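You operate a simulated robot arm through the tools that you are given. There is no shell and no other tool.

The job below is to be done with a simulated two-armed robot. You get a single attempt, and the scene is never put back.

JOB
Slide the pen pot aside, dust the bureau top and slide the pot over beside the letter tray.
Fine: use the yellow cloth; it goes back in the letter tray. What is to be rubbed or washed off counts as gone when no trace of it is left.
Where things are to end (x, y in the base frame): pen pot within 0.04 m of [0.72, 0.33].

Only the result counts: the job must be done as asked and must still hold three seconds after the hand-in. Knocking over, shifting, dropping, spilling or breaking anything else fails it. Flat cloth is picked up by pressing the open fingertips on it (5 to 10 N) and closing them slowly along it; thin cloth reads only 2 to 8 mm in the jaws.

ROBOT AND FRAMES
Two 7-joint arms with two-finger grippers on one trunk that stands fixed in place. Base frame: the origin is at the foot of the trunk, x ahead of it, y to its left, z up. Readings come in m, degrees, newtons and seconds.
The left shoulder is at [0.023, 0.175, 1.404], the right one opposite. With the tool pointing down near the work surface each hand reaches from about 0.1 to 0.82 m from the base axis, measured 20 degrees to its own side. Payload 2.94 kg a hand.
Tool frame (each hand has its own): the origin (TCP) lies between the finger pads and is the grasp point; the fingertips stand 0.03 m ahead of it; z points along the fingers, y is the line along which they close. Largest opening 0.138 m; the body of the gripper starts 0.109 m behind the TCP.
Orientation is that of the tool frame in the base frame, as a unit quaternion [x, y, z, w]. With the fingers straight down and closing along the base's y, the tool's x points along the base's -x, its y along +y and its z along -z.

CONTROLS
- The arms move only by the tool jog_arm. It takes "left_steps", "right_steps" or both (then of equal length, played together; a hand with none holds still); each is a list of rows, each a list of 3 entries, a list of its own where there are three numbers: the shift along the base's x, y, z in m, then the turn, a rotation vector about the base's x, y, z in degrees, then the gripper command, from -1 (shut) to 1 (fully open), values between in proportion. In form: [[[dx, dy, dz], [rx, ry, rz], gripper], ...]. A call has 1 to 20 rows; each row is the pose to reach, as a shift and turn from the pose commanded when the call began. Each row takes 0.2 s and may step no farther than 0.05 m and 8.6 degrees from the row before; otherwise, or with a gripper value out of range, the whole call is refused. Where a pose cannot be reached the arm comes as near as it can. A force on the tool above 90 N (or 10 N above the force at the start of the call, whichever is more), or a blocked arm, ends the call early, and 0.2 s more pass. The fingers move at their own pace and stop on an object; they squeeze with about 34 N. The grip force told is the motor's: it shows also when the fingers shut on nothing. Time passes only in rows, and 0.2 s behind the last, so rows that repeat a pose let the fingers close. It gives the time, the measured TCP pose, the force on the tool (base axes), the opening and the grip force at its end, in the units of the frame above (readings bear some noise), with the torque about the TCP (base axes, N m) and any sound that the robot's microphone picked up.
- Cameras (640 x 400 px; columns grow to the right, rows downward): "scene" is now at [0.0562, 0.039, 1.8804]; the picture's right is [0.50, -0.86, 0.00], its down [-0.63, -0.37, -0.68] and it looks along [0.59, 0.34, -0.73] (base axes); focal length 330 px, centre (320, 200). "left" rides on the left gripper at [0.071, -0.019, -0.146] in its tool frame; the picture's right is [0.26, 0.97, 0.00], its down [-0.85, 0.23, -0.48] and it looks along [-0.46, 0.12, 0.88] (tool axes); focal length 280 px, centre (320, 200). "right" rides on the right gripper at [0.071, 0.019, -0.146] in its tool frame; the picture's right is [-0.26, 0.96, 0.00], its down [-0.85, -0.23, -0.48] and it looks along [-0.46, -0.12, 0.88] (tool axes); focal length 280 px, centre (320, 200). There is no depth. A picture from a camera that has moved, and an enlarged one, comes with that camera's place and axes in the base frame and with its lens.
- camera(camera): a new picture of that camera. No time passes.
- lift_body(by): slides the trunk up (or, below 0, down) by that many m; the arms and the scene camera ride with it, the base frame stays. It gives what a move gives, with no picture.
- aim_head(pan, tilt): turns the head with the scene camera to pan (to the left, within 120 degrees either way) and tilt (down, from -29 to 69), counted from straight ahead of the robot. It gives what a move gives.
- close_up(camera, box): a new picture of the part [left, top, right, bottom] of that camera's present view, enlarged. No time passes.
- close_job(): hands the job in; it is judged then, once.

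Nothing tells you positions but the pictures and the camera data. Unless the task says otherwise, let go and move clear before handing in.

The tools are called after "Emit:" by a JSON object that holds its "method" and its "body". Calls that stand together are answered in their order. jog_arm: Moves the arms, as the interface text tells. Its arguments: {"type":"object","properties":{"left_steps":{"type":"array"},"right_steps":{"type":"array"}},"required":[]} The other tools are called the same way: lift_body (by) slides the trunk up or down; aim_head (pan, tilt) turns the head that bears the scene camera; camera (camera) takes a picture; close_up (camera, box) takes an enlarged picture of a part of a camera's view; close_job () hands the job in.

At the start:

```text
clock: 0.0
left_tool_pos: [0.426, 0.5645, 1.3241]
left_tool_rot: [-0.001, 1.0, 0.0, 0.0]
left_ft_force: [0.2, 0.0, -0.4]
left_moment: [-0.03, 0.05, -0.02]
left_gripper_width: 0.1377
left_gripper_force: 0.0
right_tool_pos: [0.538, 0.0988, 1.3107]
right_tool_rot: [0.0, 1.0, 0.0, -0.001]
right_ft_force: [-0.5, 0.0, 0.5]
right_moment: [0.01, 0.0, 0.01]
right_gripper_width: 0.1379
right_gripper_force: 0.0
trunk travel left (down, up): [-0.575, 0.159]
head pan, tilt: [30.3, 46.9]
```

scene: 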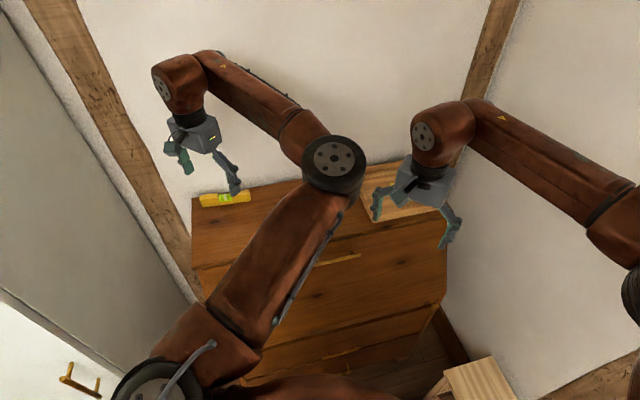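
right: 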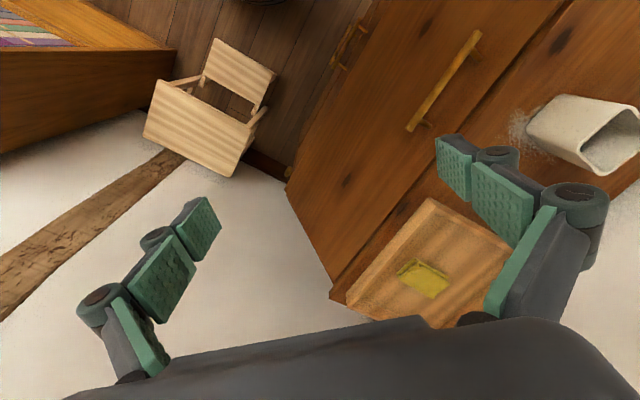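
left: 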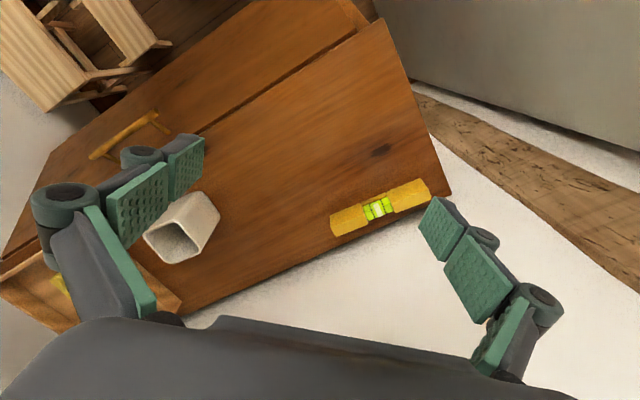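

I see a bureau with a wooden letter tray holding a yellow cloth, a pale pen pot and a spirit level at the far left end. I'll take enlarged pictures to place these before moving.

Emit:
{"method": "close_up", "body": {"camera": "right", "box": [320, 60, 640, 330]}}

Emit:
{"method": "close_up", "body": {"camera": "left", "box": [0, 120, 240, 340]}}

Emit:
{"method": "close_up", "body": {"camera": "scene", "box": [170, 140, 480, 320]}}

Emit:
{"method": "close_up", "body": {"camera": "left", "box": [160, 0, 480, 320]}}

```text
1.48 times, centred on (480, 195) of right
camera zoom: at [0.4667, 0.1175, 1.4592], right [0.26, 0.96, 0.0], down [0.85, -0.23, 0.47], along [0.46, -0.12, -0.88], focal length 415 px, centre (83, 207)
```

zoom: 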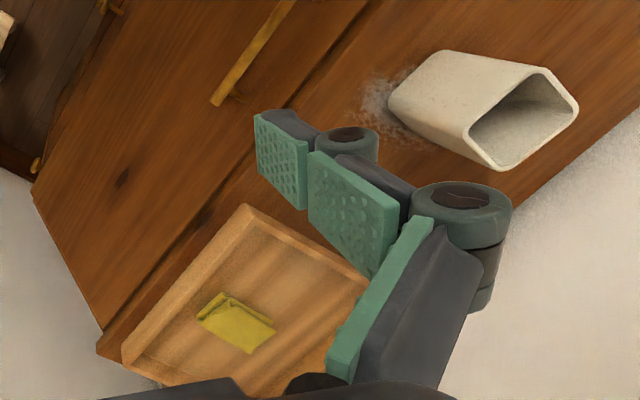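

```text
1.82 times, centred on (120, 230) of left
camera zoom: at [0.3538, 0.5445, 1.471], right [-0.26, 0.97, 0.0], down [0.85, 0.23, 0.48], along [0.46, 0.12, -0.88], focal length 510 px, centre (684, 146)
```

zoom: 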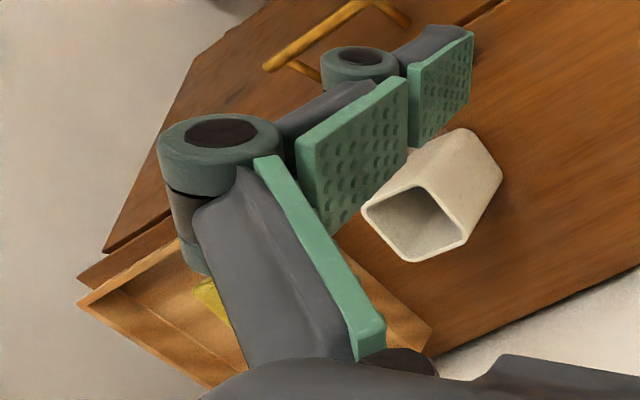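

```text
2.06 times, centred on (325, 230) of scene
camera zoom: at [0.0562, 0.039, 1.8804], right [0.5, -0.86, 0.0], down [-0.63, -0.37, -0.68], along [0.59, 0.34, -0.73], focal length 680 px, centre (310, 138)
```

zoom: 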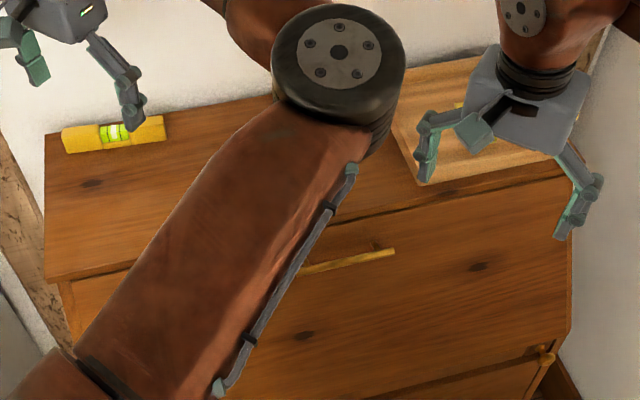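

```text
1.25 times, centred on (320, 160) of left
camera zoom: at [0.3538, 0.5445, 1.471], right [-0.26, 0.97, 0.0], down [0.85, 0.23, 0.48], along [0.46, 0.12, -0.88], focal length 350 px, centre (320, 250)
```

zoom: 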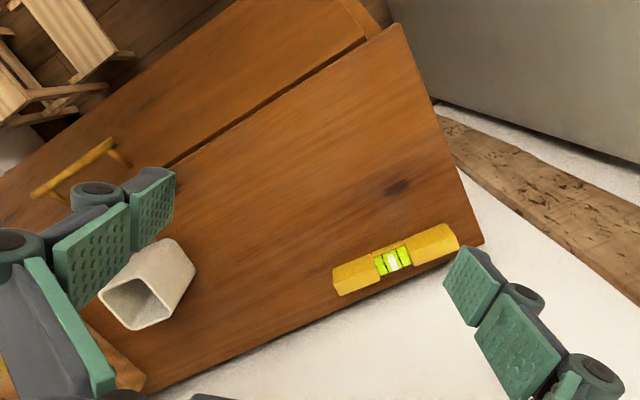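

The bureau stands turned about 45° to the robot: its top is near z 1.06, the pot near (0.64, 0.41), and the tray with the cloth near (0.80, 0.2). The arms hide much of the top, so I'll draw both hands back to see the dust.

Emit:
{"method": "jog_arm", "body": {"left_steps": [[[-0.02, 0.01, 0.02], [0, 0, 0], 1], [[-0.05, 0.02, 0.04], [0, 0, 0], 1], [[-0.08, 0.03, 0.06], [0, 0, 0], 1], [[-0.11, 0.04, 0.08], [0, 0, 0], 1], [[-0.14, 0.05, 0.09], [0, 0, 0], 1], [[-0.17, 0.06, 0.1], [0, 0, 0], 1], [[-0.2, 0.06, 0.1], [0, 0, 0], 1], [[-0.22, 0.06, 0.1], [0, 0, 0], 1]], "right_steps": [[[-0.02, -0.02, 0.01], [0, 0, 0], 1], [[-0.05, -0.05, 0.02], [0, 0, 0], 1], [[-0.08, -0.08, 0.03], [0, 0, 0], 1], [[-0.11, -0.11, 0.04], [0, 0, 0], 1], [[-0.14, -0.14, 0.05], [0, 0, 0], 1], [[-0.17, -0.17, 0.05], [0, 0, 0], 1], [[-0.2, -0.2, 0.05], [0, 0, 0], 1], [[-0.22, -0.22, 0.05], [0, 0, 0], 1]]}}

Emit:
{"method": "camera", "body": {"camera": "scene"}}

Emit:
{"method": "camera", "body": {"camera": "left"}}

Emit:
{"method": "camera", "body": {"camera": "right"}}

```text
clock: 1.8
left_tool_pos: [0.2031, 0.6233, 1.4256]
left_tool_rot: [-0.001, 1.0, 0.0, 0.0]
left_ft_force: [0.3, -0.4, 0.0]
left_moment: [0.01, -0.03, -0.01]
left_gripper_width: 0.138
left_gripper_force: 0.0
right_tool_pos: [0.316, -0.1238, 1.3625]
right_tool_rot: [0.001, 1.0, -0.001, 0.0]
right_ft_force: [-0.3, -0.2, -0.3]
right_moment: [0.02, 0.0, 0.02]
right_gripper_width: 0.1381
right_gripper_force: 0.1
trunk travel left (down, up): [-0.575, 0.159]
head pan, tilt: [30.3, 46.9]
```

```text
taken
camera scene: at [0.0551, 0.0383, 1.8805], right [0.5, -0.86, 0.0], down [-0.63, -0.37, -0.68], along [0.59, 0.34, -0.73], focal length 330 px, centre (320, 200)
```

scene: 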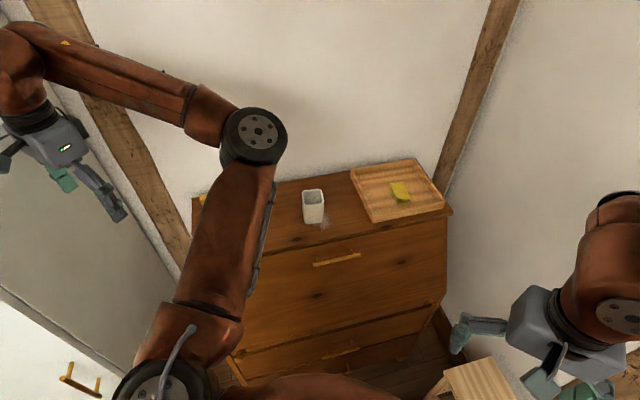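

```text
taken
camera left: at [0.1322, 0.6037, 1.5713], right [-0.26, 0.96, 0.0], down [0.85, 0.23, 0.48], along [0.46, 0.12, -0.88], focal length 280 px, centre (320, 200)
```

left: 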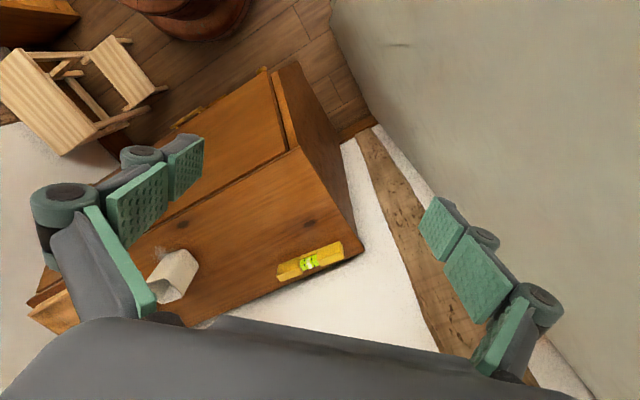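

```text
taken
camera right: at [0.2461, -0.1035, 1.5093], right [0.26, 0.96, 0.0], down [0.85, -0.23, 0.48], along [0.46, -0.12, -0.88], focal length 280 px, centre (320, 200)
```

right: 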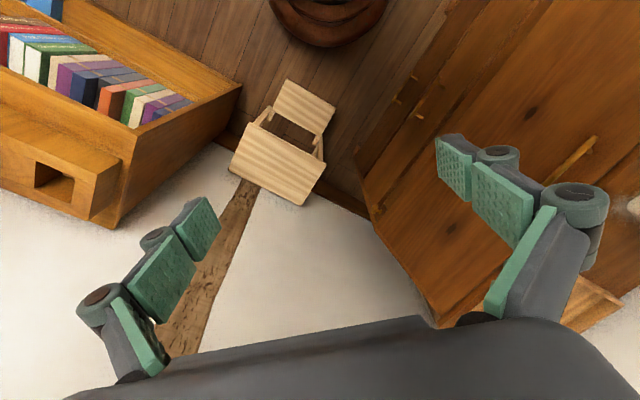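

Emit:
{"method": "close_up", "body": {"camera": "scene", "box": [260, 150, 460, 275]}}

Emit:
{"method": "close_up", "body": {"camera": "left", "box": [130, 130, 370, 330]}}

Emit:
{"method": "close_up", "body": {"camera": "scene", "box": [280, 175, 360, 245]}}

```text
3.20 times, centred on (360, 212) of scene
camera zoom: at [0.0551, 0.0383, 1.8805], right [0.5, -0.86, 0.0], down [-0.63, -0.37, -0.68], along [0.59, 0.34, -0.73], focal length 1054 px, centre (192, 160)
```

zoom: 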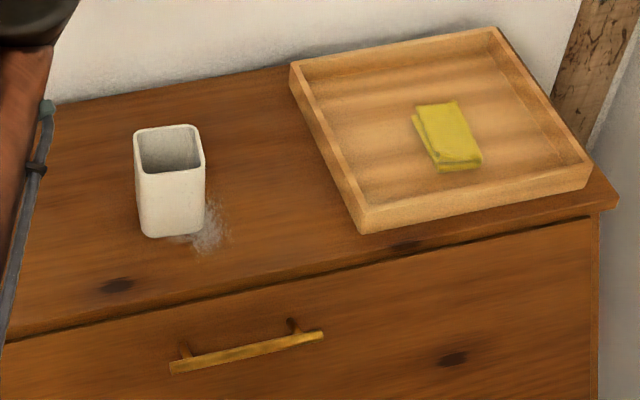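

```text
2.00 times, centred on (250, 230) of left
camera zoom: at [0.1322, 0.6037, 1.5713], right [-0.26, 0.96, 0.0], down [0.85, 0.23, 0.48], along [0.46, 0.12, -0.88], focal length 561 px, centre (460, 140)
```

zoom: 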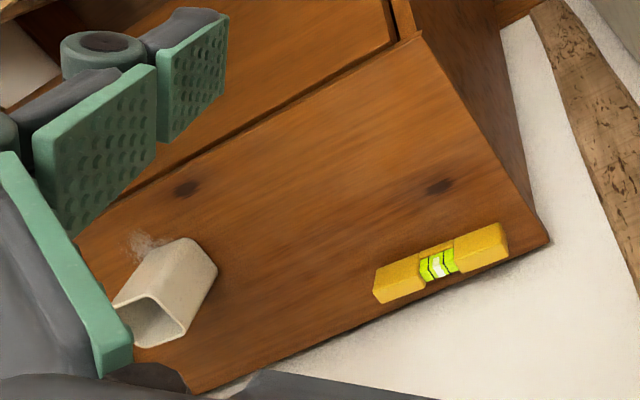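

```text
5.71 times, centred on (320, 210) of scene
camera zoom: at [0.0551, 0.0383, 1.8805], right [0.5, -0.86, 0.0], down [-0.63, -0.37, -0.68], along [0.59, 0.34, -0.73], focal length 1883 px, centre (320, 143)
```

zoom: 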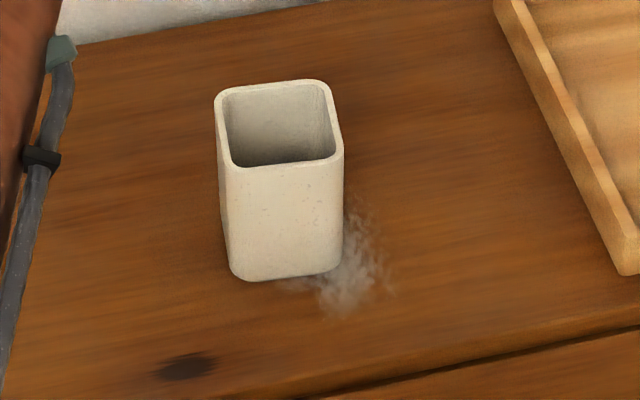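

The dust lies beside and perhaps under the pen pot, which is upright and empty at about (0.643, 0.407) with its rim near z 1.155. The folded cloth is in the tray near (0.87, 0.20). I'll bring the left hand above the pot, yawed so the fingers close front to back on it.

Emit:
{"method": "jog_arm", "body": {"left_steps": [[[0.034, -0.017, 0.0], [0, 0, -4], 1], [[0.068, -0.033, 0.0], [0, 0, -8], 1], [[0.102, -0.05, -0.01], [0, 0, -12], 1], [[0.136, -0.067, -0.02], [0, 0, -16], 1], [[0.17, -0.083, -0.03], [0, 0, -20], 1], [[0.204, -0.1, -0.04], [0, 0, -24], 1], [[0.238, -0.117, -0.05], [0, 0, -28], 1], [[0.272, -0.133, -0.06], [0, 0, -32], 1], [[0.306, -0.15, -0.07], [0, 0, -36], 1], [[0.34, -0.167, -0.08], [0, 0, -40], 1], [[0.374, -0.183, -0.09], [0, 0, -44], 1], [[0.408, -0.2, -0.1], [0, 0, -47], 1], [[0.44, -0.217, -0.11], [0, 0, -50.5], 1]]}}

Emit:
{"method": "camera", "body": {"camera": "left"}}

Emit:
{"method": "camera", "body": {"camera": "scene"}}

```text
clock: 4.6
left_tool_pos: [0.6461, 0.4068, 1.3135]
left_tool_rot: [0.426, 0.905, -0.001, 0.0]
left_ft_force: [0.9, -1.0, -0.1]
left_moment: [-0.02, 0.03, 0.0]
left_gripper_width: 0.1381
left_gripper_force: 0.1
right_tool_pos: [0.3183, -0.122, 1.362]
right_tool_rot: [0.0, 1.0, 0.0, -0.001]
right_ft_force: [0.4, 0.8, 1.1]
right_moment: [-0.02, 0.03, -0.01]
right_gripper_width: 0.138
right_gripper_force: 0.0
trunk travel left (down, up): [-0.575, 0.159]
head pan, tilt: [30.3, 46.9]
```

```text
taken
camera left: at [0.5854, 0.4485, 1.4606], right [0.58, 0.82, 0.0], down [0.72, -0.51, 0.47], along [0.39, -0.28, -0.88], focal length 280 px, centre (320, 200)
```

left: 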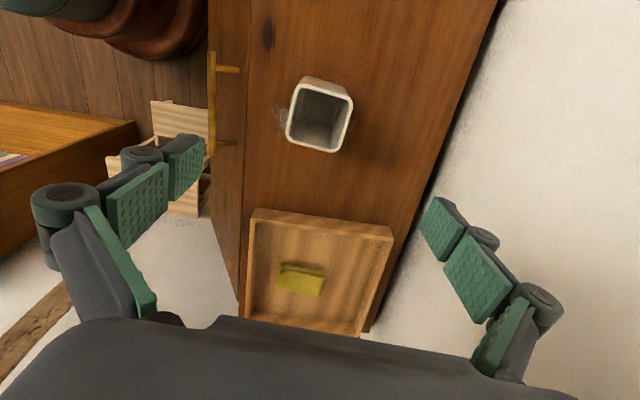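

```text
taken
camera scene: at [0.0574, 0.0382, 1.8804], right [0.5, -0.86, 0.0], down [-0.63, -0.37, -0.68], along [0.59, 0.34, -0.73], focal length 330 px, centre (320, 200)
```

scene: 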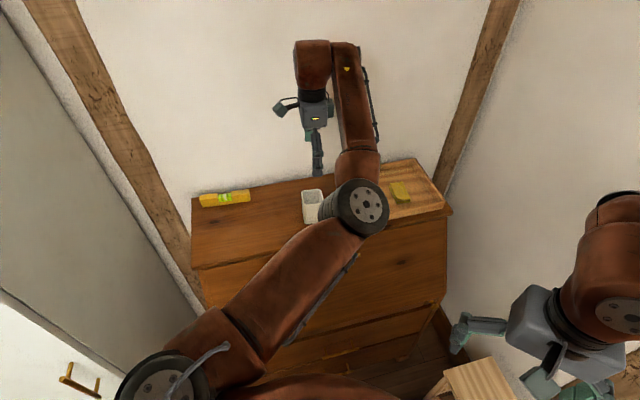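

Emit:
{"method": "close_up", "body": {"camera": "left", "box": [240, 50, 400, 150]}}

Emit:
{"method": "close_up", "body": {"camera": "left", "box": [220, 190, 420, 345]}}

```text
4.00 times, centred on (320, 100) of left
camera zoom: at [0.5854, 0.4485, 1.4606], right [0.58, 0.82, 0.0], down [0.72, -0.51, 0.47], along [0.39, -0.28, -0.88], focal length 1122 px, centre (320, 600)
```

zoom: 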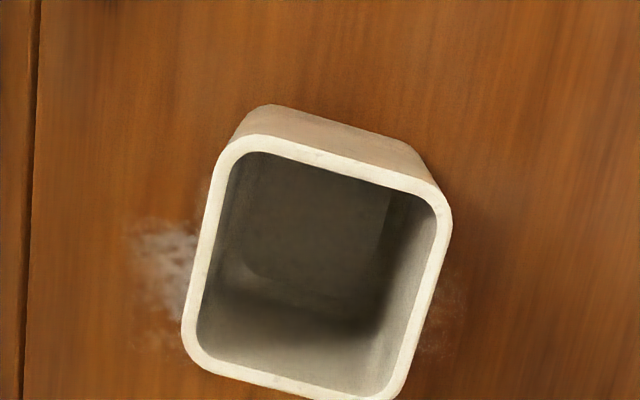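

```text
2.58 times, centred on (320, 268) of left
camera zoom: at [0.5854, 0.4485, 1.4606], right [0.58, 0.82, 0.0], down [0.72, -0.51, 0.47], along [0.39, -0.28, -0.88], focal length 724 px, centre (320, 26)
```

zoom: 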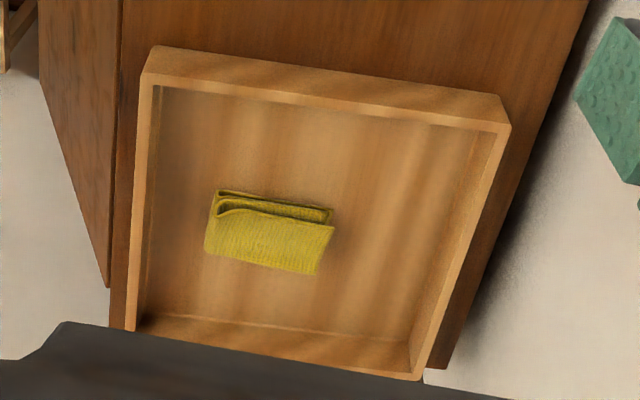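

The pot sits squarely between the fingers at about (0.641, 0.407), and faint dust shows on both sides of it. I'll lower the fingers around the pot to about mid-height.

Emit:
{"method": "jog_arm", "body": {"left_steps": [[[-0.003, 0.0, -0.03], [0, 0, 0], 1], [[-0.005, 0.0, -0.07], [0, 0, 0], 1], [[-0.005, 0.0, -0.11], [0, 0, 0], 1], [[-0.005, 0.0, -0.145], [0, 0, 0], 1], [[-0.005, 0.0, -0.175], [0, 0, 0], 1], [[-0.005, 0.0, -0.2], [0, 0, 0], 1], [[-0.005, 0.0, -0.207], [0, 0, 0], 1]]}}

Emit:
{"method": "camera", "body": {"camera": "left"}}

Emit:
{"method": "camera", "body": {"camera": "scene"}}

```text
clock: 6.2
left_tool_pos: [0.6403, 0.4066, 1.1095]
left_tool_rot: [0.426, 0.905, 0.0, 0.0]
left_ft_force: [0.0, -0.3, -0.4]
left_moment: [0.02, 0.02, 0.01]
left_gripper_width: 0.1382
left_gripper_force: 0.1
right_tool_pos: [0.3176, -0.122, 1.3619]
right_tool_rot: [0.0, 1.0, 0.0, -0.001]
right_ft_force: [-0.5, 0.3, 0.0]
right_moment: [0.02, -0.02, 0.0]
right_gripper_width: 0.1381
right_gripper_force: 0.1
trunk travel left (down, up): [-0.575, 0.159]
head pan, tilt: [30.3, 46.9]
```

```text
taken
camera left: at [0.5791, 0.4488, 1.2539], right [0.58, 0.82, 0.0], down [0.72, -0.51, 0.48], along [0.39, -0.27, -0.88], focal length 280 px, centre (320, 200)
```

left: 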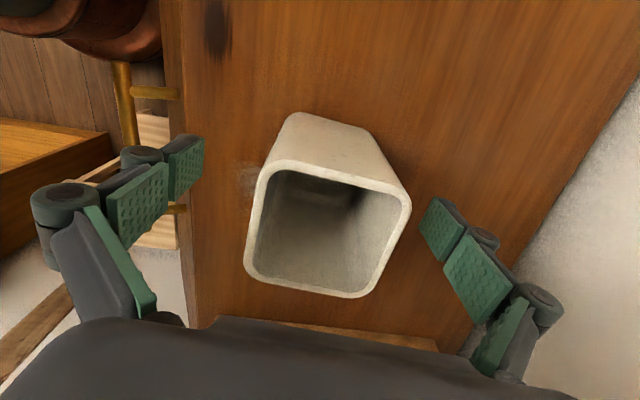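

```text
taken
camera scene: at [0.056, 0.0383, 1.8805], right [0.5, -0.86, 0.0], down [-0.63, -0.37, -0.68], along [0.59, 0.34, -0.73], focal length 330 px, centre (320, 200)
```

scene: 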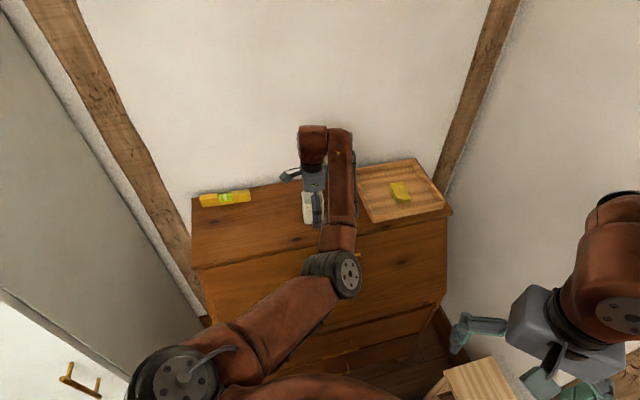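

The pot is centred between the open fingers, so I'll close on it.

Emit:
{"method": "jog_arm", "body": {"left_steps": [[[0, 0, 0], [0, 0, 0], 0.3], [[0, 0, 0], [0, 0, 0], 0.0], [[0, 0, 0], [0, 0, 0], -0.3], [[0, 0, 0], [0, 0, 0], -0.5], [[0, 0, 0], [0, 0, 0], -0.7], [[0, 0, 0], [0, 0, 0], -1], [[0, 0, 0], [0, 0, 0], -1], [[0, 0, 0], [0, 0, 0], -1]]}}

Emit:
{"method": "camera", "body": {"camera": "left"}}

```text
clock: 8.0
left_tool_pos: [0.6402, 0.4078, 1.1074]
left_tool_rot: [0.427, 0.904, 0.0, 0.0]
left_ft_force: [1.4, 1.1, 1.7]
left_moment: [0.04, -0.02, -0.01]
left_gripper_width: 0.063
left_gripper_force: 33.9
right_tool_pos: [0.3172, -0.1239, 1.3611]
right_tool_rot: [0.0, 1.0, -0.001, -0.001]
right_ft_force: [0.2, 0.6, 0.2]
right_moment: [0.01, 0.03, 0.03]
right_gripper_width: 0.1381
right_gripper_force: 0.0
trunk travel left (down, up): [-0.575, 0.159]
head pan, tilt: [30.3, 46.9]
```

```text
taken
camera left: at [0.5792, 0.4489, 1.2544], right [0.58, 0.82, 0.0], down [0.72, -0.51, 0.48], along [0.39, -0.27, -0.88], focal length 280 px, centre (320, 200)
```

left: 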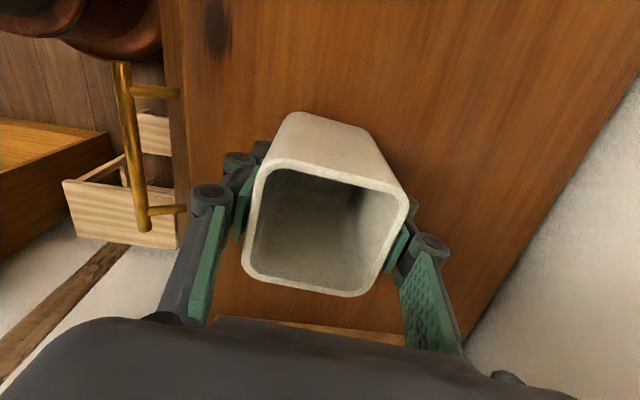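

The pot is held firmly (63 mm wide), so I'll slide it left along the bureau, away from the dust.

Emit:
{"method": "jog_arm", "body": {"left_steps": [[[0, 0, 0.002], [0, 0, 0], -1], [[-0.01, 0.01, 0.003], [0, 0, 0], -1], [[-0.025, 0.024, 0.003], [0, 0, 0], -1], [[-0.04, 0.039, 0.003], [0, 0, 0], -1], [[-0.055, 0.054, 0.003], [0, 0, 0], -1], [[-0.07, 0.068, 0.003], [0, 0, 0], -1], [[-0.085, 0.083, 0.003], [0, 0, 0], -1], [[-0.1, 0.098, 0.003], [0, 0, 0], -1], [[-0.112, 0.109, 0.003], [0, 0, 0], -1], [[-0.118, 0.115, 0.003], [0, 0, 0], -1], [[-0.118, 0.115, 0.001], [0, 0, 0], -1]]}}

Emit:
{"method": "camera", "body": {"camera": "left"}}

Emit:
{"method": "camera", "body": {"camera": "scene"}}

```text
clock: 10.4
left_tool_pos: [0.5224, 0.5227, 1.1083]
left_tool_rot: [0.426, 0.905, 0.0, 0.0]
left_ft_force: [0.2, 0.2, -1.8]
left_moment: [-0.01, 0.01, 0.01]
left_gripper_width: 0.0633
left_gripper_force: 33.6
right_tool_pos: [0.3178, -0.1235, 1.3621]
right_tool_rot: [0.0, 1.0, -0.001, -0.001]
right_ft_force: [-0.1, 0.3, -0.3]
right_moment: [0.02, 0.01, 0.01]
right_gripper_width: 0.1379
right_gripper_force: 0.1
trunk travel left (down, up): [-0.575, 0.159]
head pan, tilt: [30.3, 46.9]
```

```text
taken
camera left: at [0.4618, 0.5639, 1.2547], right [0.58, 0.82, 0.0], down [0.72, -0.51, 0.48], along [0.39, -0.28, -0.88], focal length 280 px, centre (320, 200)
```

left: 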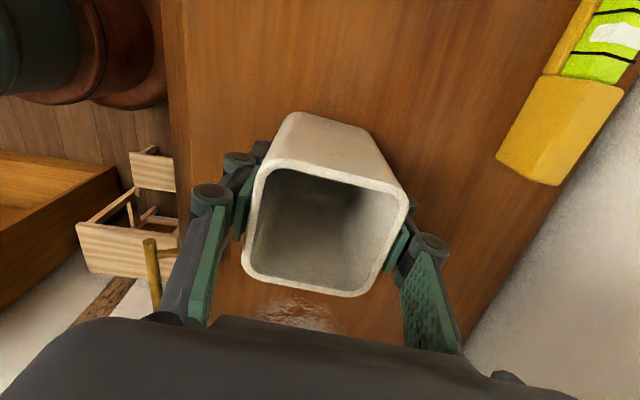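

```text
taken
camera scene: at [0.0564, 0.0387, 1.8804], right [0.5, -0.86, 0.0], down [-0.63, -0.37, -0.68], along [0.59, 0.34, -0.73], focal length 330 px, centre (320, 200)
```

scene: 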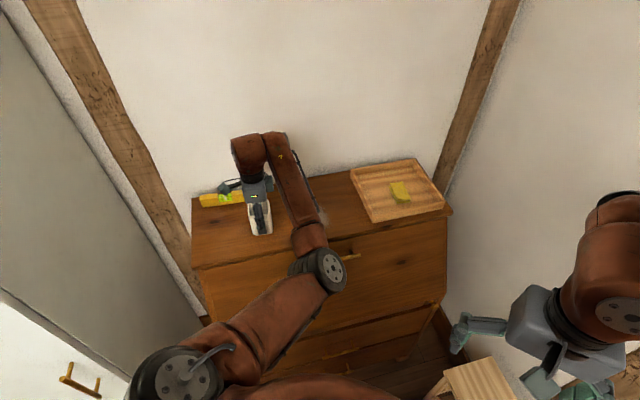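

The pot is now at about (0.522, 0.523), clear of the level. I'll set it down, open the fingers partway and rise straight up.

Emit:
{"method": "jog_arm", "body": {"left_steps": [[[0, 0, -0.001], [0, 0, 0], -1], [[0, 0, -0.001], [0, 0, 0], -0.1], [[0, 0, -0.001], [0, 0, 0], 0.15], [[0, 0, -0.001], [0, 0, 0], 0.35], [[0, 0, -0.001], [0, 0, 0], 0.35], [[0, 0, 0.02], [0, 0, 0], 0.35], [[0, 0, 0.05], [0, 0, 0], 0.35], [[0, 0, 0.09], [0, 0, 0], 0.35], [[0, 0, 0.14], [0, 0, 0], 0.35], [[0, 0, 0.19], [0, 0, 0], 0.35], [[0, 0, 0.22], [0, 0, 0], 0.35]]}}

Emit:
{"method": "camera", "body": {"camera": "left"}}

Emit:
{"method": "camera", "body": {"camera": "scene"}}

```text
clock: 12.8
left_tool_pos: [0.5211, 0.5232, 1.3286]
left_tool_rot: [0.427, 0.904, 0.001, 0.0]
left_ft_force: [-0.1, -0.7, 0.1]
left_moment: [-0.01, -0.04, 0.0]
left_gripper_width: 0.0928
left_gripper_force: 0.0
right_tool_pos: [0.3174, -0.1225, 1.3621]
right_tool_rot: [0.0, 1.0, 0.001, 0.0]
right_ft_force: [-0.6, 1.2, 0.7]
right_moment: [0.02, 0.03, 0.01]
right_gripper_width: 0.138
right_gripper_force: 0.0
trunk travel left (down, up): [-0.575, 0.159]
head pan, tilt: [30.3, 46.9]
```

```text
taken
camera left: at [0.4604, 0.5641, 1.4755], right [0.58, 0.82, 0.0], down [0.72, -0.51, 0.48], along [0.39, -0.28, -0.88], focal length 280 px, centre (320, 200)
```

left: 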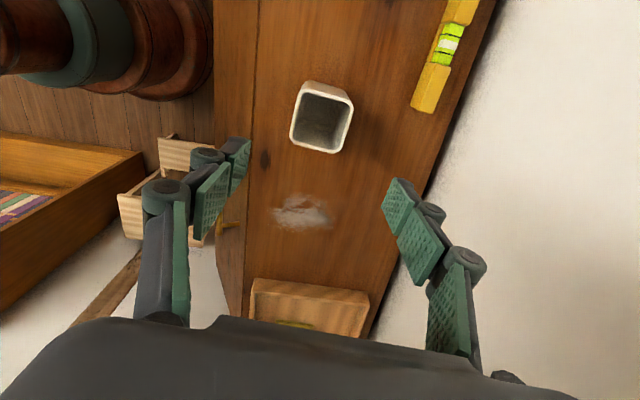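

```text
taken
camera scene: at [0.0556, 0.038, 1.8804], right [0.5, -0.86, 0.0], down [-0.63, -0.37, -0.68], along [0.59, 0.34, -0.73], focal length 330 px, centre (320, 200)
```

scene: 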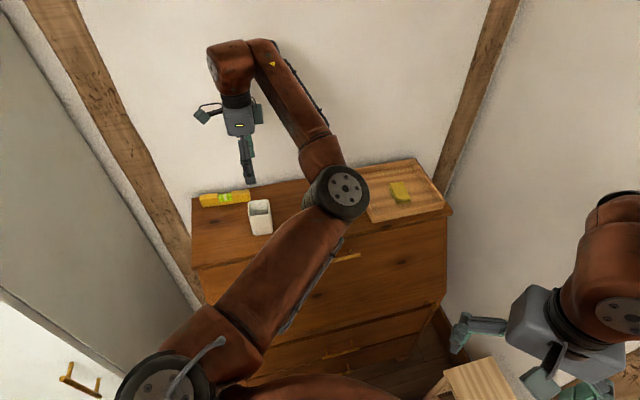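

Emit:
{"method": "close_up", "body": {"camera": "left", "box": [240, 150, 400, 250]}}

Emit:
{"method": "close_up", "body": {"camera": "left", "box": [230, 0, 490, 160]}}

```text
4.00 times, centred on (320, 200) of left
camera zoom: at [0.4604, 0.5641, 1.4755], right [0.58, 0.82, 0.0], down [0.72, -0.51, 0.48], along [0.39, -0.28, -0.88], focal length 1122 px, centre (320, 200)
```

zoom: 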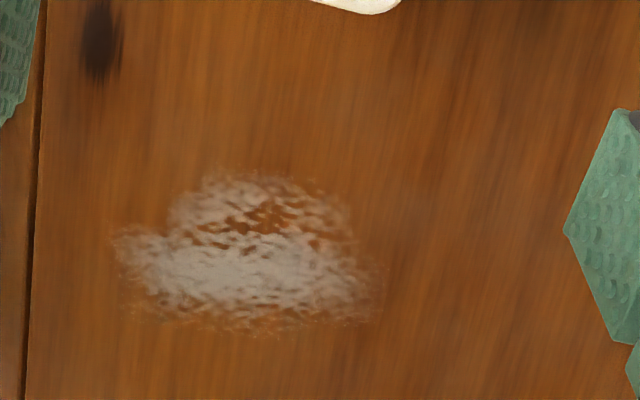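

```text
2.46 times, centred on (360, 80) of left
camera zoom: at [0.4604, 0.5641, 1.4755], right [0.58, 0.82, 0.0], down [0.72, -0.51, 0.48], along [0.39, -0.28, -0.88], focal length 690 px, centre (222, 495)
```

zoom: 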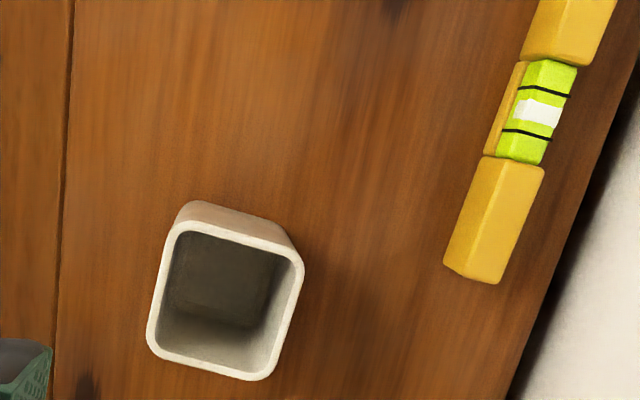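

The pot stands at about (0.52, 0.52), and the dust is a patch of roughly 8 x 12 cm centred at (0.65, 0.39). The cloth is centred near (0.872, 0.199), at the edge of reach, so I'll swing the left hand toward the tray and see how far it gets.

Emit:
{"method": "jog_arm", "body": {"left_steps": [[[0.02, -0.02, 0.0], [0, 0, 4], 0.2], [[0.045, -0.05, 0.0], [0, 0, 9], 0.1], [[0.07, -0.08, 0.0], [0, 0, 14], 0.0], [[0.095, -0.11, 0.0], [0, 0, 19], 0.0], [[0.12, -0.14, 0.0], [0, 0, 24], 0.0], [[0.145, -0.17, -0.01], [0, 0, 29], 0.0], [[0.17, -0.2, -0.01], [0, 0, 34], 0.0], [[0.195, -0.23, -0.02], [0, 0, 38], 0.0], [[0.22, -0.26, -0.02], [0, 0, 42], 0.0], [[0.245, -0.29, -0.03], [0, 0, 46], 0.0], [[0.27, -0.31, -0.03], [0, 0, 50.5], 0.0], [[0.28, -0.322, -0.03], [0, 0, 50.5], 0.0]]}}

Emit:
{"method": "camera", "body": {"camera": "scene"}}

Emit:
{"method": "camera", "body": {"camera": "left"}}

```text
clock: 15.4
left_tool_pos: [0.7594, 0.2111, 1.3035]
left_tool_rot: [-0.001, 1.0, 0.001, -0.001]
left_ft_force: [-0.6, -0.8, 1.5]
left_moment: [0.05, 0.02, -0.01]
left_gripper_width: 0.0692
left_gripper_force: 0.1
left hand out of reach, approached as far as the arm can: row 10, 11, 12
right_tool_pos: [0.3184, -0.1261, 1.3614]
right_tool_rot: [0.0, 1.0, 0.002, -0.001]
right_ft_force: [-0.5, -0.7, -0.1]
right_moment: [0.11, 0.01, 0.01]
right_gripper_width: 0.1381
right_gripper_force: 0.2
trunk travel left (down, up): [-0.575, 0.159]
head pan, tilt: [30.3, 46.9]
```

```text
taken
camera scene: at [0.0561, 0.0332, 1.8806], right [0.5, -0.86, 0.0], down [-0.63, -0.37, -0.68], along [0.59, 0.35, -0.73], focal length 330 px, centre (320, 200)
```

scene: 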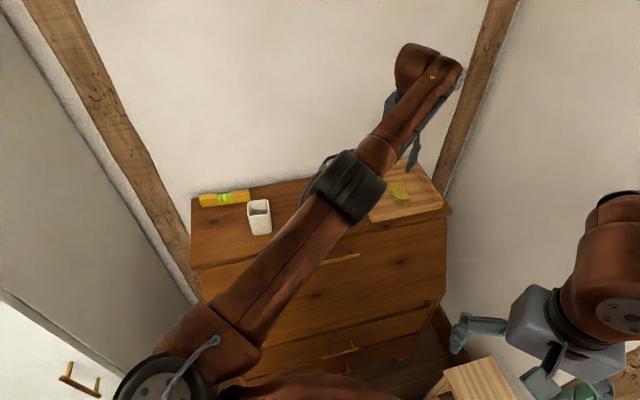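

```text
taken
camera left: at [0.6887, 0.1901, 1.4501], right [-0.26, 0.96, 0.0], down [0.85, 0.23, 0.48], along [0.46, 0.13, -0.88], focal length 280 px, centre (320, 200)
```

left: 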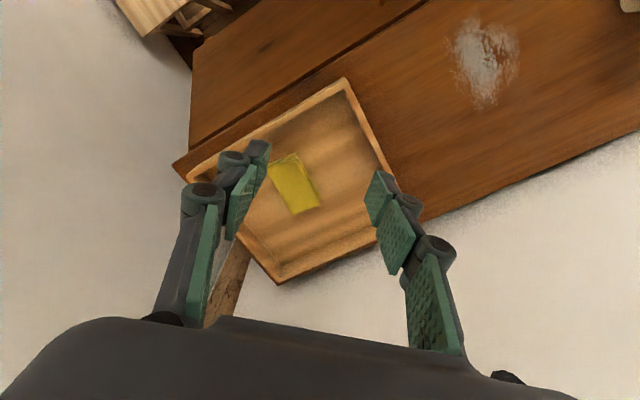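

The tool-down reach ends at about x 0.76, and the cloth is about 0.11 m farther. Tilting the fingers outward by roughly 28° should gain enough, so I'll back off a little and tilt.

Emit:
{"method": "jog_arm", "body": {"left_steps": [[[-0.03, 0, 0], [0, 0, 0], 0.0], [[-0.06, 0, 0.0], [0, -7, 0], 0.0], [[-0.08, 0, 0.0], [0, -14, 0], 0.0], [[-0.08, 0, 0.0], [0, -21, 0], 0.0], [[-0.08, 0, 0.0], [0, -28, 0], 0.0], [[-0.08, 0, 0.0], [0, -28, 0], 0.0]]}}

```text
clock: 16.8
left_tool_pos: [0.7897, 0.1778, 1.3592]
left_tool_rot: [0.043, 0.995, -0.015, 0.084]
left_ft_force: [0.0, 0.2, 0.4]
left_moment: [0.0, -0.04, 0.0]
left_gripper_width: 0.069
left_gripper_force: 0.0
left hand out of reach, approached as far as the arm can: row 1, 2, 3, 4, 5, 6
right_tool_pos: [0.3165, -0.1211, 1.361]
right_tool_rot: [0.0, 1.0, 0.0, 0.0]
right_ft_force: [0.2, -0.2, -0.9]
right_moment: [-0.02, -0.03, -0.02]
right_gripper_width: 0.1379
right_gripper_force: 0.2
trunk travel left (down, up): [-0.575, 0.159]
head pan, tilt: [30.3, 46.9]
```

Emit:
{"method": "jog_arm", "body": {"left_steps": [[[0, 0, 0], [0, 0, 0], 0.0], [[-0.04, 0, 0.0], [0, 0, 0], 0.0], [[-0.08, 0, 0.0], [0, 0, 0], 0.0], [[-0.12, 0, 0.0], [0, 0, 0], 0.0], [[-0.12, 0, 0.0], [0, 0, 0], 0.0]]}}

Emit:
{"method": "camera", "body": {"camera": "scene"}}

```text
clock: 18.0
left_tool_pos: [0.6683, 0.1756, 1.3595]
left_tool_rot: [0.044, 0.995, -0.013, 0.084]
left_ft_force: [0.8, -0.8, 0.3]
left_moment: [0.06, 0.02, 0.04]
left_gripper_width: 0.069
left_gripper_force: 0.2
right_tool_pos: [0.3182, -0.1253, 1.3606]
right_tool_rot: [0.0, 1.0, 0.001, 0.0]
right_ft_force: [-0.7, -0.2, -0.2]
right_moment: [0.06, -0.05, 0.03]
right_gripper_width: 0.138
right_gripper_force: 0.1
trunk travel left (down, up): [-0.575, 0.159]
head pan, tilt: [30.3, 46.9]
```

```text
taken
camera scene: at [0.0556, 0.0351, 1.8805], right [0.5, -0.86, 0.0], down [-0.63, -0.37, -0.68], along [0.59, 0.35, -0.73], focal length 330 px, centre (320, 200)
```

scene: 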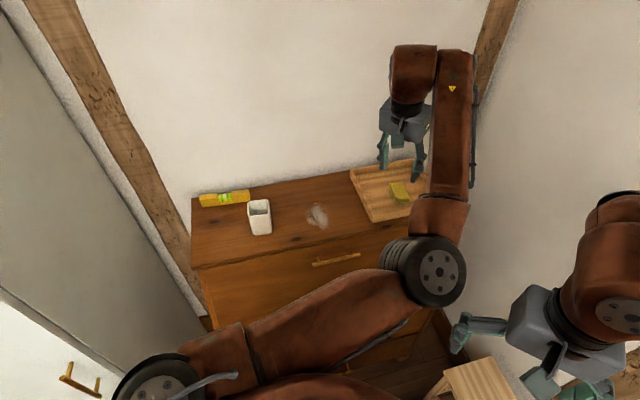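

The arm came back cleanly and the commanded pose follows what was reached. I'll apply the outward tilt here, where the elbow is bent, before reaching out again.

Emit:
{"method": "jog_arm", "body": {"left_steps": [[[0, 0.005, 0], [0, -4.5, 1.3], 0.0], [[0, 0.01, 0.0], [0.1, -9, 2.6], 0.0], [[0, 0.015, 0.0], [0.1, -13.5, 3.9], 0.0], [[0, 0.02, 0.0], [0.2, -18.3, 5.3], 0.0], [[0, 0.02, 0.0], [0.2, -18.3, 5.3], 0.0]]}}

```text
clock: 19.2
left_tool_pos: [0.6701, 0.1991, 1.3593]
left_tool_rot: [0.0, 0.97, -0.002, 0.242]
left_ft_force: [0.4, -0.1, -0.4]
left_moment: [0.04, -0.03, -0.05]
left_gripper_width: 0.069
left_gripper_force: 0.1
right_tool_pos: [0.3185, -0.1224, 1.3614]
right_tool_rot: [0.0, 1.0, 0.0, -0.001]
right_ft_force: [-0.4, -0.2, 0.5]
right_moment: [0.01, 0.08, -0.04]
right_gripper_width: 0.138
right_gripper_force: 0.0
trunk travel left (down, up): [-0.575, 0.159]
head pan, tilt: [30.3, 46.9]
```

Emit:
{"method": "jog_arm", "body": {"left_steps": [[[0.01, 0, -0.04], [0, 0, 0], 0.0], [[0.03, 0, -0.08], [0, 0, 0], 0.0], [[0.05, 0, -0.12], [0, 0, 0], 0.0], [[0.08, 0, -0.14], [0, 0, 0], 0.0], [[0.11, 0, -0.15], [0, 0, 0], 0.0], [[0.14, 0, -0.16], [0, 0, 0], 0.0], [[0.165, 0, -0.16], [0, 0, 0], 0.0], [[0.18, -0.001, -0.16], [0, 0, 0], 0.0], [[0.194, -0.002, -0.16], [0, 0, 0], 0.0]]}}

Emit:
{"method": "camera", "body": {"camera": "left"}}

Emit:
{"method": "camera", "body": {"camera": "scene"}}

```text
clock: 21.2
left_tool_pos: [0.8651, 0.1971, 1.1994]
left_tool_rot: [0.0, 0.97, -0.002, 0.241]
left_ft_force: [-0.3, -0.6, 0.0]
left_moment: [0.01, 0.03, -0.02]
left_gripper_width: 0.0689
left_gripper_force: 0.1
right_tool_pos: [0.3179, -0.1226, 1.361]
right_tool_rot: [0.001, 1.0, 0.0, 0.0]
right_ft_force: [-0.2, 0.8, 0.5]
right_moment: [0.0, 0.03, -0.01]
right_gripper_width: 0.1379
right_gripper_force: 0.1
trunk travel left (down, up): [-0.575, 0.159]
head pan, tilt: [30.3, 46.9]
```

```text
taken
camera left: at [0.7338, 0.177, 1.2956], right [-0.23, 0.96, -0.13], down [0.53, 0.23, 0.82], along [0.82, 0.12, -0.56], focal length 280 px, centre (320, 200)
```

left: 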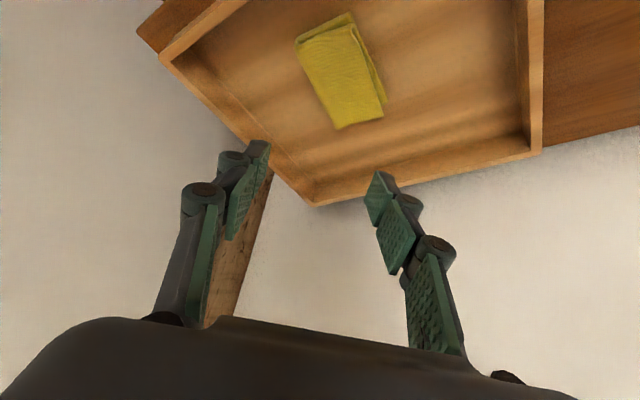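

```text
taken
camera scene: at [0.0568, 0.0386, 1.8804], right [0.5, -0.86, 0.0], down [-0.63, -0.37, -0.68], along [0.59, 0.34, -0.73], focal length 330 px, centre (320, 200)
```

scene: 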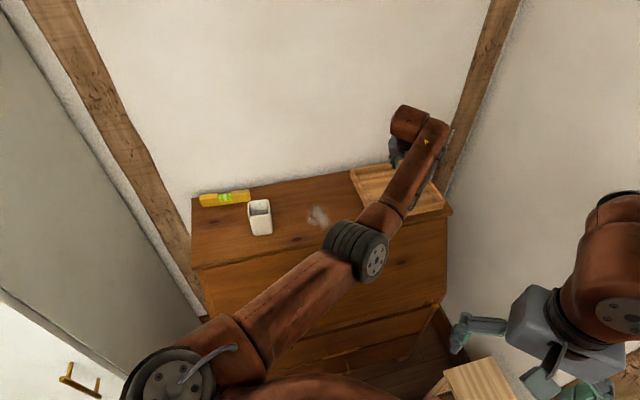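

The tilted hand is now right over the cloth at (0.865, 0.197, 1.199). I'll narrow the fingers to about 5 cm and lower until just above the cloth.

Emit:
{"method": "jog_arm", "body": {"left_steps": [[[0, 0, -0.02], [0, 0, 0], -0.15], [[0, 0, -0.04], [0, 0, 0], -0.28], [[0, 0, -0.055], [0, 0, 0], -0.28], [[0, 0, -0.068], [0, 0, 0], -0.28], [[0, 0, -0.075], [0, 0, 0], -0.28]]}}

Emit:
{"method": "camera", "body": {"camera": "left"}}

```text
clock: 22.4
left_tool_pos: [0.8655, 0.1951, 1.1284]
left_tool_rot: [0.0, 0.97, -0.001, 0.244]
left_ft_force: [2.5, -0.4, 8.8]
left_moment: [0.27, -0.09, 0.01]
left_gripper_width: 0.0503
left_gripper_force: 0.3
right_tool_pos: [0.3162, -0.1224, 1.3622]
right_tool_rot: [0.0, 1.0, 0.0, -0.001]
right_ft_force: [0.7, 0.3, 1.0]
right_moment: [0.0, 0.0, -0.05]
right_gripper_width: 0.1381
right_gripper_force: 0.1
trunk travel left (down, up): [-0.575, 0.159]
head pan, tilt: [30.3, 46.9]
```

```text
taken
camera left: at [0.7326, 0.1759, 1.2236], right [-0.23, 0.96, -0.13], down [0.52, 0.23, 0.82], along [0.82, 0.12, -0.56], focal length 280 px, centre (320, 200)
```

left: 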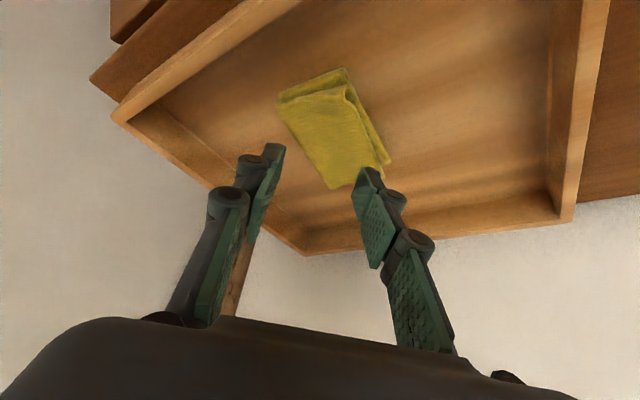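

Emit:
{"method": "close_up", "body": {"camera": "left", "box": [230, 50, 430, 250]}}

Emit:
{"method": "close_up", "body": {"camera": "scene", "box": [330, 80, 480, 230]}}

```text
2.00 times, centred on (330, 150) of left
camera zoom: at [0.7326, 0.1759, 1.2236], right [-0.23, 0.96, -0.13], down [0.52, 0.23, 0.82], along [0.82, 0.12, -0.56], focal length 561 px, centre (300, 300)
```

zoom: 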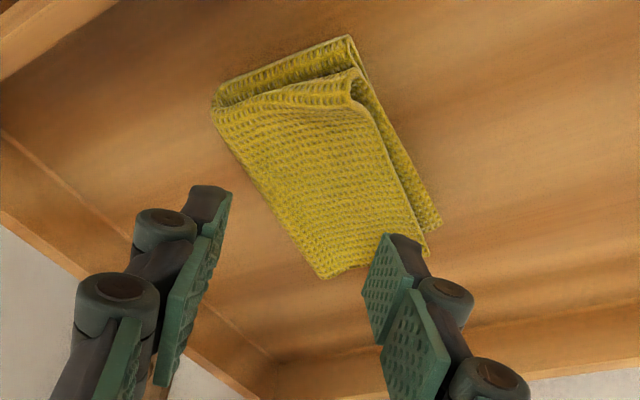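

```text
2.67 times, centred on (405, 155) of scene
camera zoom: at [0.0548, 0.0379, 1.8806], right [0.5, -0.86, 0.0], down [-0.63, -0.37, -0.68], along [0.59, 0.34, -0.73], focal length 879 px, centre (93, 320)
```

zoom: 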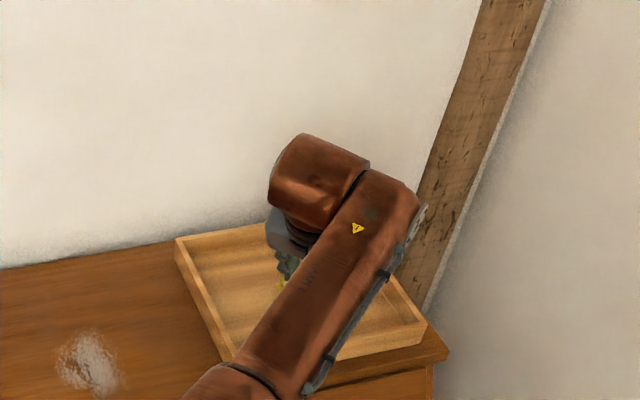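

The +y fingertip is already pressing about 9 N on the cloth's raised fold while the other one sits just off its edge; the cloth's centre is about 7 mm farther left. I'll rise a little, shift over, narrow the fingers and come down again.

Emit:
{"method": "jog_arm", "body": {"left_steps": [[[0, 0, 0.012], [0, 0, 0], -0.28], [[0, 0.004, 0.015], [0, 0, 0], -0.4], [[0.001, 0.007, 0.015], [0, 0, 0], -0.5], [[0.001, 0.007, 0.012], [0, 0, 0], -0.5], [[0.001, 0.007, 0.008], [0, 0, 0], -0.5], [[0.001, 0.007, 0.004], [0, 0, 0], -0.5]]}}

Emit:
{"method": "close_up", "body": {"camera": "left", "box": [230, 50, 430, 250]}}

```text
clock: 23.8
left_tool_pos: [0.8659, 0.2035, 1.1305]
left_tool_rot: [0.0, 0.97, -0.001, 0.242]
left_ft_force: [0.1, 0.2, -0.1]
left_moment: [0.01, -0.02, 0.03]
left_gripper_width: 0.0344
left_gripper_force: 0.0
right_tool_pos: [0.3169, -0.123, 1.3612]
right_tool_rot: [0.0, 1.0, 0.0, -0.001]
right_ft_force: [0.8, -0.3, 0.2]
right_moment: [-0.01, -0.01, 0.02]
right_gripper_width: 0.1379
right_gripper_force: 0.0
trunk travel left (down, up): [-0.575, 0.159]
head pan, tilt: [30.3, 46.9]
```

```text
2.00 times, centred on (330, 150) of left
camera zoom: at [0.7335, 0.1839, 1.2255], right [-0.23, 0.96, -0.13], down [0.53, 0.23, 0.82], along [0.82, 0.12, -0.56], focal length 561 px, centre (300, 300)
```

zoom: 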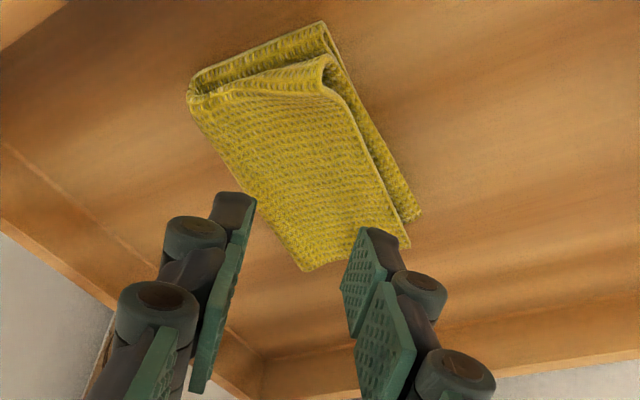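

Emit:
{"method": "jog_arm", "body": {"left_steps": [[[0, 0, -0.002], [0, 0, 0], -0.5], [[0, 0, -0.004], [0, 0, 0], -0.5], [[0, 0, -0.005], [0, 0, 0], -0.5]]}}

```text
clock: 24.6
left_tool_pos: [0.866, 0.2039, 1.1284]
left_tool_rot: [-0.001, 0.97, 0.0, 0.245]
left_ft_force: [-0.9, -0.4, 13.7]
left_moment: [0.08, -0.01, 0.0]
left_gripper_width: 0.0346
left_gripper_force: 0.0
right_tool_pos: [0.3156, -0.123, 1.3622]
right_tool_rot: [0.0, 1.0, 0.001, 0.0]
right_ft_force: [-0.5, 0.7, 0.6]
right_moment: [0.02, 0.0, -0.02]
right_gripper_width: 0.1384
right_gripper_force: 0.0
trunk travel left (down, up): [-0.575, 0.159]
head pan, tilt: [30.3, 46.9]
```

The fingertips now bear evenly on the cloth at about 14 N. I'll ease off to about 8 N and close slowly along it.

Emit:
{"method": "jog_arm", "body": {"left_steps": [[[0, 0, 0.002], [0, 0, 0], -0.5], [[0, 0, 0.002], [0, 0, 0], -0.54], [[0, 0, 0.002], [0, 0, 0], -0.58], [[0, 0, 0.002], [0, 0, 0], -0.62], [[0, 0, 0.002], [0, 0, 0], -0.66], [[0, 0, 0.002], [0, 0, 0], -0.7]]}}

Emit:
{"method": "close_up", "body": {"camera": "left", "box": [230, 50, 430, 250]}}

```text
clock: 26.0
left_tool_pos: [0.8653, 0.2044, 1.1291]
left_tool_rot: [-0.001, 0.97, 0.0, 0.243]
left_ft_force: [0.1, 2.9, 16.5]
left_moment: [0.14, -0.02, 0.01]
left_gripper_width: 0.0211
left_gripper_force: 0.1
right_tool_pos: [0.3157, -0.1226, 1.362]
right_tool_rot: [0.001, 1.0, 0.0, 0.0]
right_ft_force: [0.0, 0.2, -0.8]
right_moment: [0.01, 0.0, 0.0]
right_gripper_width: 0.1383
right_gripper_force: 0.0
trunk travel left (down, up): [-0.575, 0.159]
head pan, tilt: [30.3, 46.9]
```

```text
2.00 times, centred on (330, 150) of left
camera zoom: at [0.732, 0.1841, 1.224], right [-0.23, 0.96, -0.13], down [0.52, 0.23, 0.82], along [0.82, 0.12, -0.56], focal length 561 px, centre (300, 300)
```

zoom: 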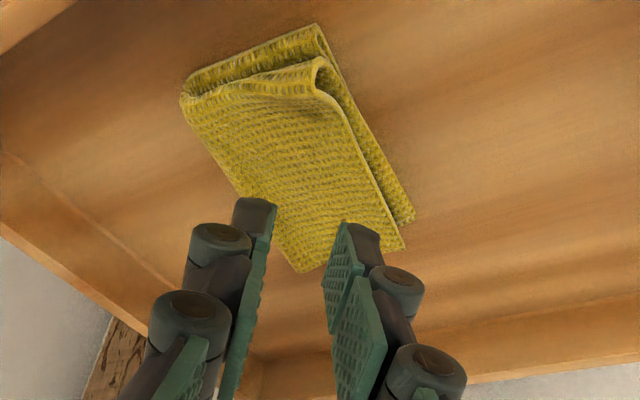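

Emit:
{"method": "jog_arm", "body": {"left_steps": [[[0, 0, 0.003], [0, 0, 0], -0.7], [[0, 0, 0.003], [0, 0, 0], -0.74]]}}

```text
clock: 26.6
left_tool_pos: [0.8645, 0.2031, 1.1288]
left_tool_rot: [0.0, 0.971, -0.001, 0.241]
left_ft_force: [-2.7, 1.7, 7.0]
left_moment: [0.14, 0.06, 0.03]
left_gripper_width: 0.0174
left_gripper_force: 0.1
right_tool_pos: [0.3164, -0.123, 1.3621]
right_tool_rot: [0.0, 1.0, 0.0, 0.0]
right_ft_force: [-0.2, 0.4, 0.1]
right_moment: [0.02, 0.0, 0.01]
right_gripper_width: 0.1381
right_gripper_force: 0.0
trunk travel left (down, up): [-0.575, 0.159]
head pan, tilt: [30.3, 46.9]
```

Force is now about 7 N, so I'll keep closing slowly.

Emit:
{"method": "jog_arm", "body": {"left_steps": [[[0, 0, 0], [0, 0, 0], -0.78], [[0, 0, 0], [0, 0, 0], -0.82], [[0, 0, 0], [0, 0, 0], -0.86], [[0, 0, 0], [0, 0, 0], -0.9], [[0, 0, 0], [0, 0, 0], -0.94], [[0, 0, 0], [0, 0, 0], -1], [[0, 0, 0], [0, 0, 0], -1]]}}

Emit:
{"method": "close_up", "body": {"camera": "left", "box": [230, 50, 430, 250]}}

```text
clock: 28.2
left_tool_pos: [0.8661, 0.2023, 1.1299]
left_tool_rot: [-0.001, 0.97, -0.001, 0.242]
left_ft_force: [0.0, -0.1, 0.2]
left_moment: [-0.01, 0.01, 0.02]
left_gripper_width: 0.0001
left_gripper_force: 28.4
right_tool_pos: [0.3176, -0.1221, 1.3611]
right_tool_rot: [0.0, 1.0, -0.001, -0.001]
right_ft_force: [-0.3, -0.6, 0.0]
right_moment: [-0.02, 0.0, 0.03]
right_gripper_width: 0.1381
right_gripper_force: 0.1
trunk travel left (down, up): [-0.575, 0.159]
head pan, tilt: [30.3, 46.9]
```

```text
2.00 times, centred on (330, 150) of left
camera zoom: at [0.7336, 0.1836, 1.2254], right [-0.23, 0.96, -0.13], down [0.53, 0.23, 0.82], along [0.82, 0.12, -0.56], focal length 561 px, centre (300, 300)
```

zoom: 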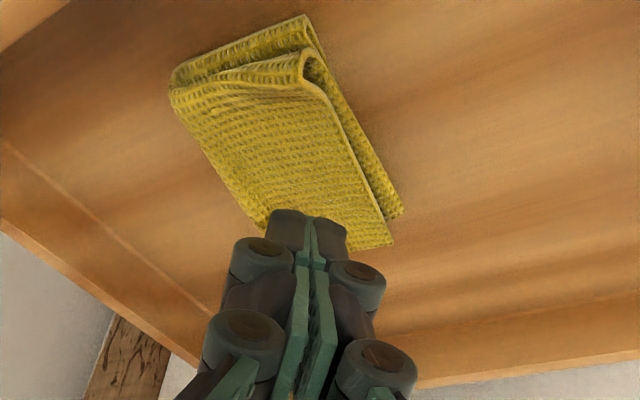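

The jaws closed on nothing because the pressing force faded near the end, and the cloth shifted only about 6 mm. I'll lift a little, reopen, re-centre and press again, holding 5–10 N all the way.

Emit:
{"method": "jog_arm", "body": {"left_steps": [[[0, 0, 0.01], [0, 0, 0], -1], [[0, -0.003, 0.012], [0, 0, 0], -0.7], [[0, -0.006, 0.012], [0, 0, 0], -0.4], [[0, -0.006, 0.01], [0, 0, 0], -0.4], [[0, -0.006, 0.005], [0, 0, 0], -0.4], [[0, -0.006, 0.001], [0, 0, 0], -0.4], [[0, -0.006, -0.001], [0, 0, 0], -0.4]]}}

Emit:
{"method": "close_up", "body": {"camera": "left", "box": [230, 50, 430, 250]}}

```text
clock: 29.8
left_tool_pos: [0.865, 0.1976, 1.1272]
left_tool_rot: [0.0, 0.97, -0.002, 0.242]
left_ft_force: [-0.5, 0.4, -1.1]
left_moment: [0.02, -0.03, 0.01]
left_gripper_width: 0.0413
left_gripper_force: 0.1
right_tool_pos: [0.3177, -0.1215, 1.3605]
right_tool_rot: [0.0, 1.0, 0.0, -0.001]
right_ft_force: [-0.6, -0.2, 0.2]
right_moment: [-0.01, -0.01, 0.01]
right_gripper_width: 0.1379
right_gripper_force: 0.0
trunk travel left (down, up): [-0.575, 0.159]
head pan, tilt: [30.3, 46.9]
```

```text
2.00 times, centred on (330, 150) of left
camera zoom: at [0.7339, 0.1776, 1.2246], right [-0.23, 0.96, -0.13], down [0.53, 0.23, 0.82], along [0.82, 0.12, -0.56], focal length 561 px, centre (300, 300)
```

zoom: 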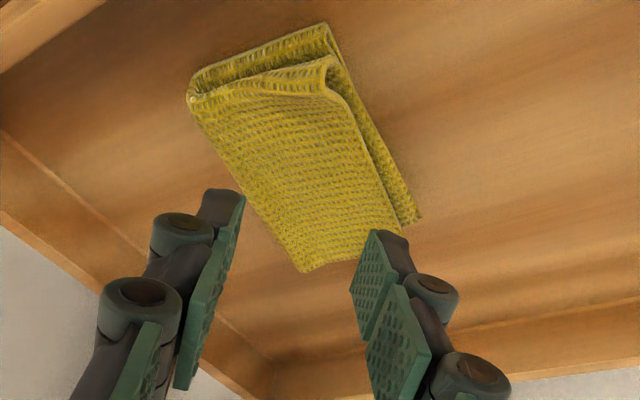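

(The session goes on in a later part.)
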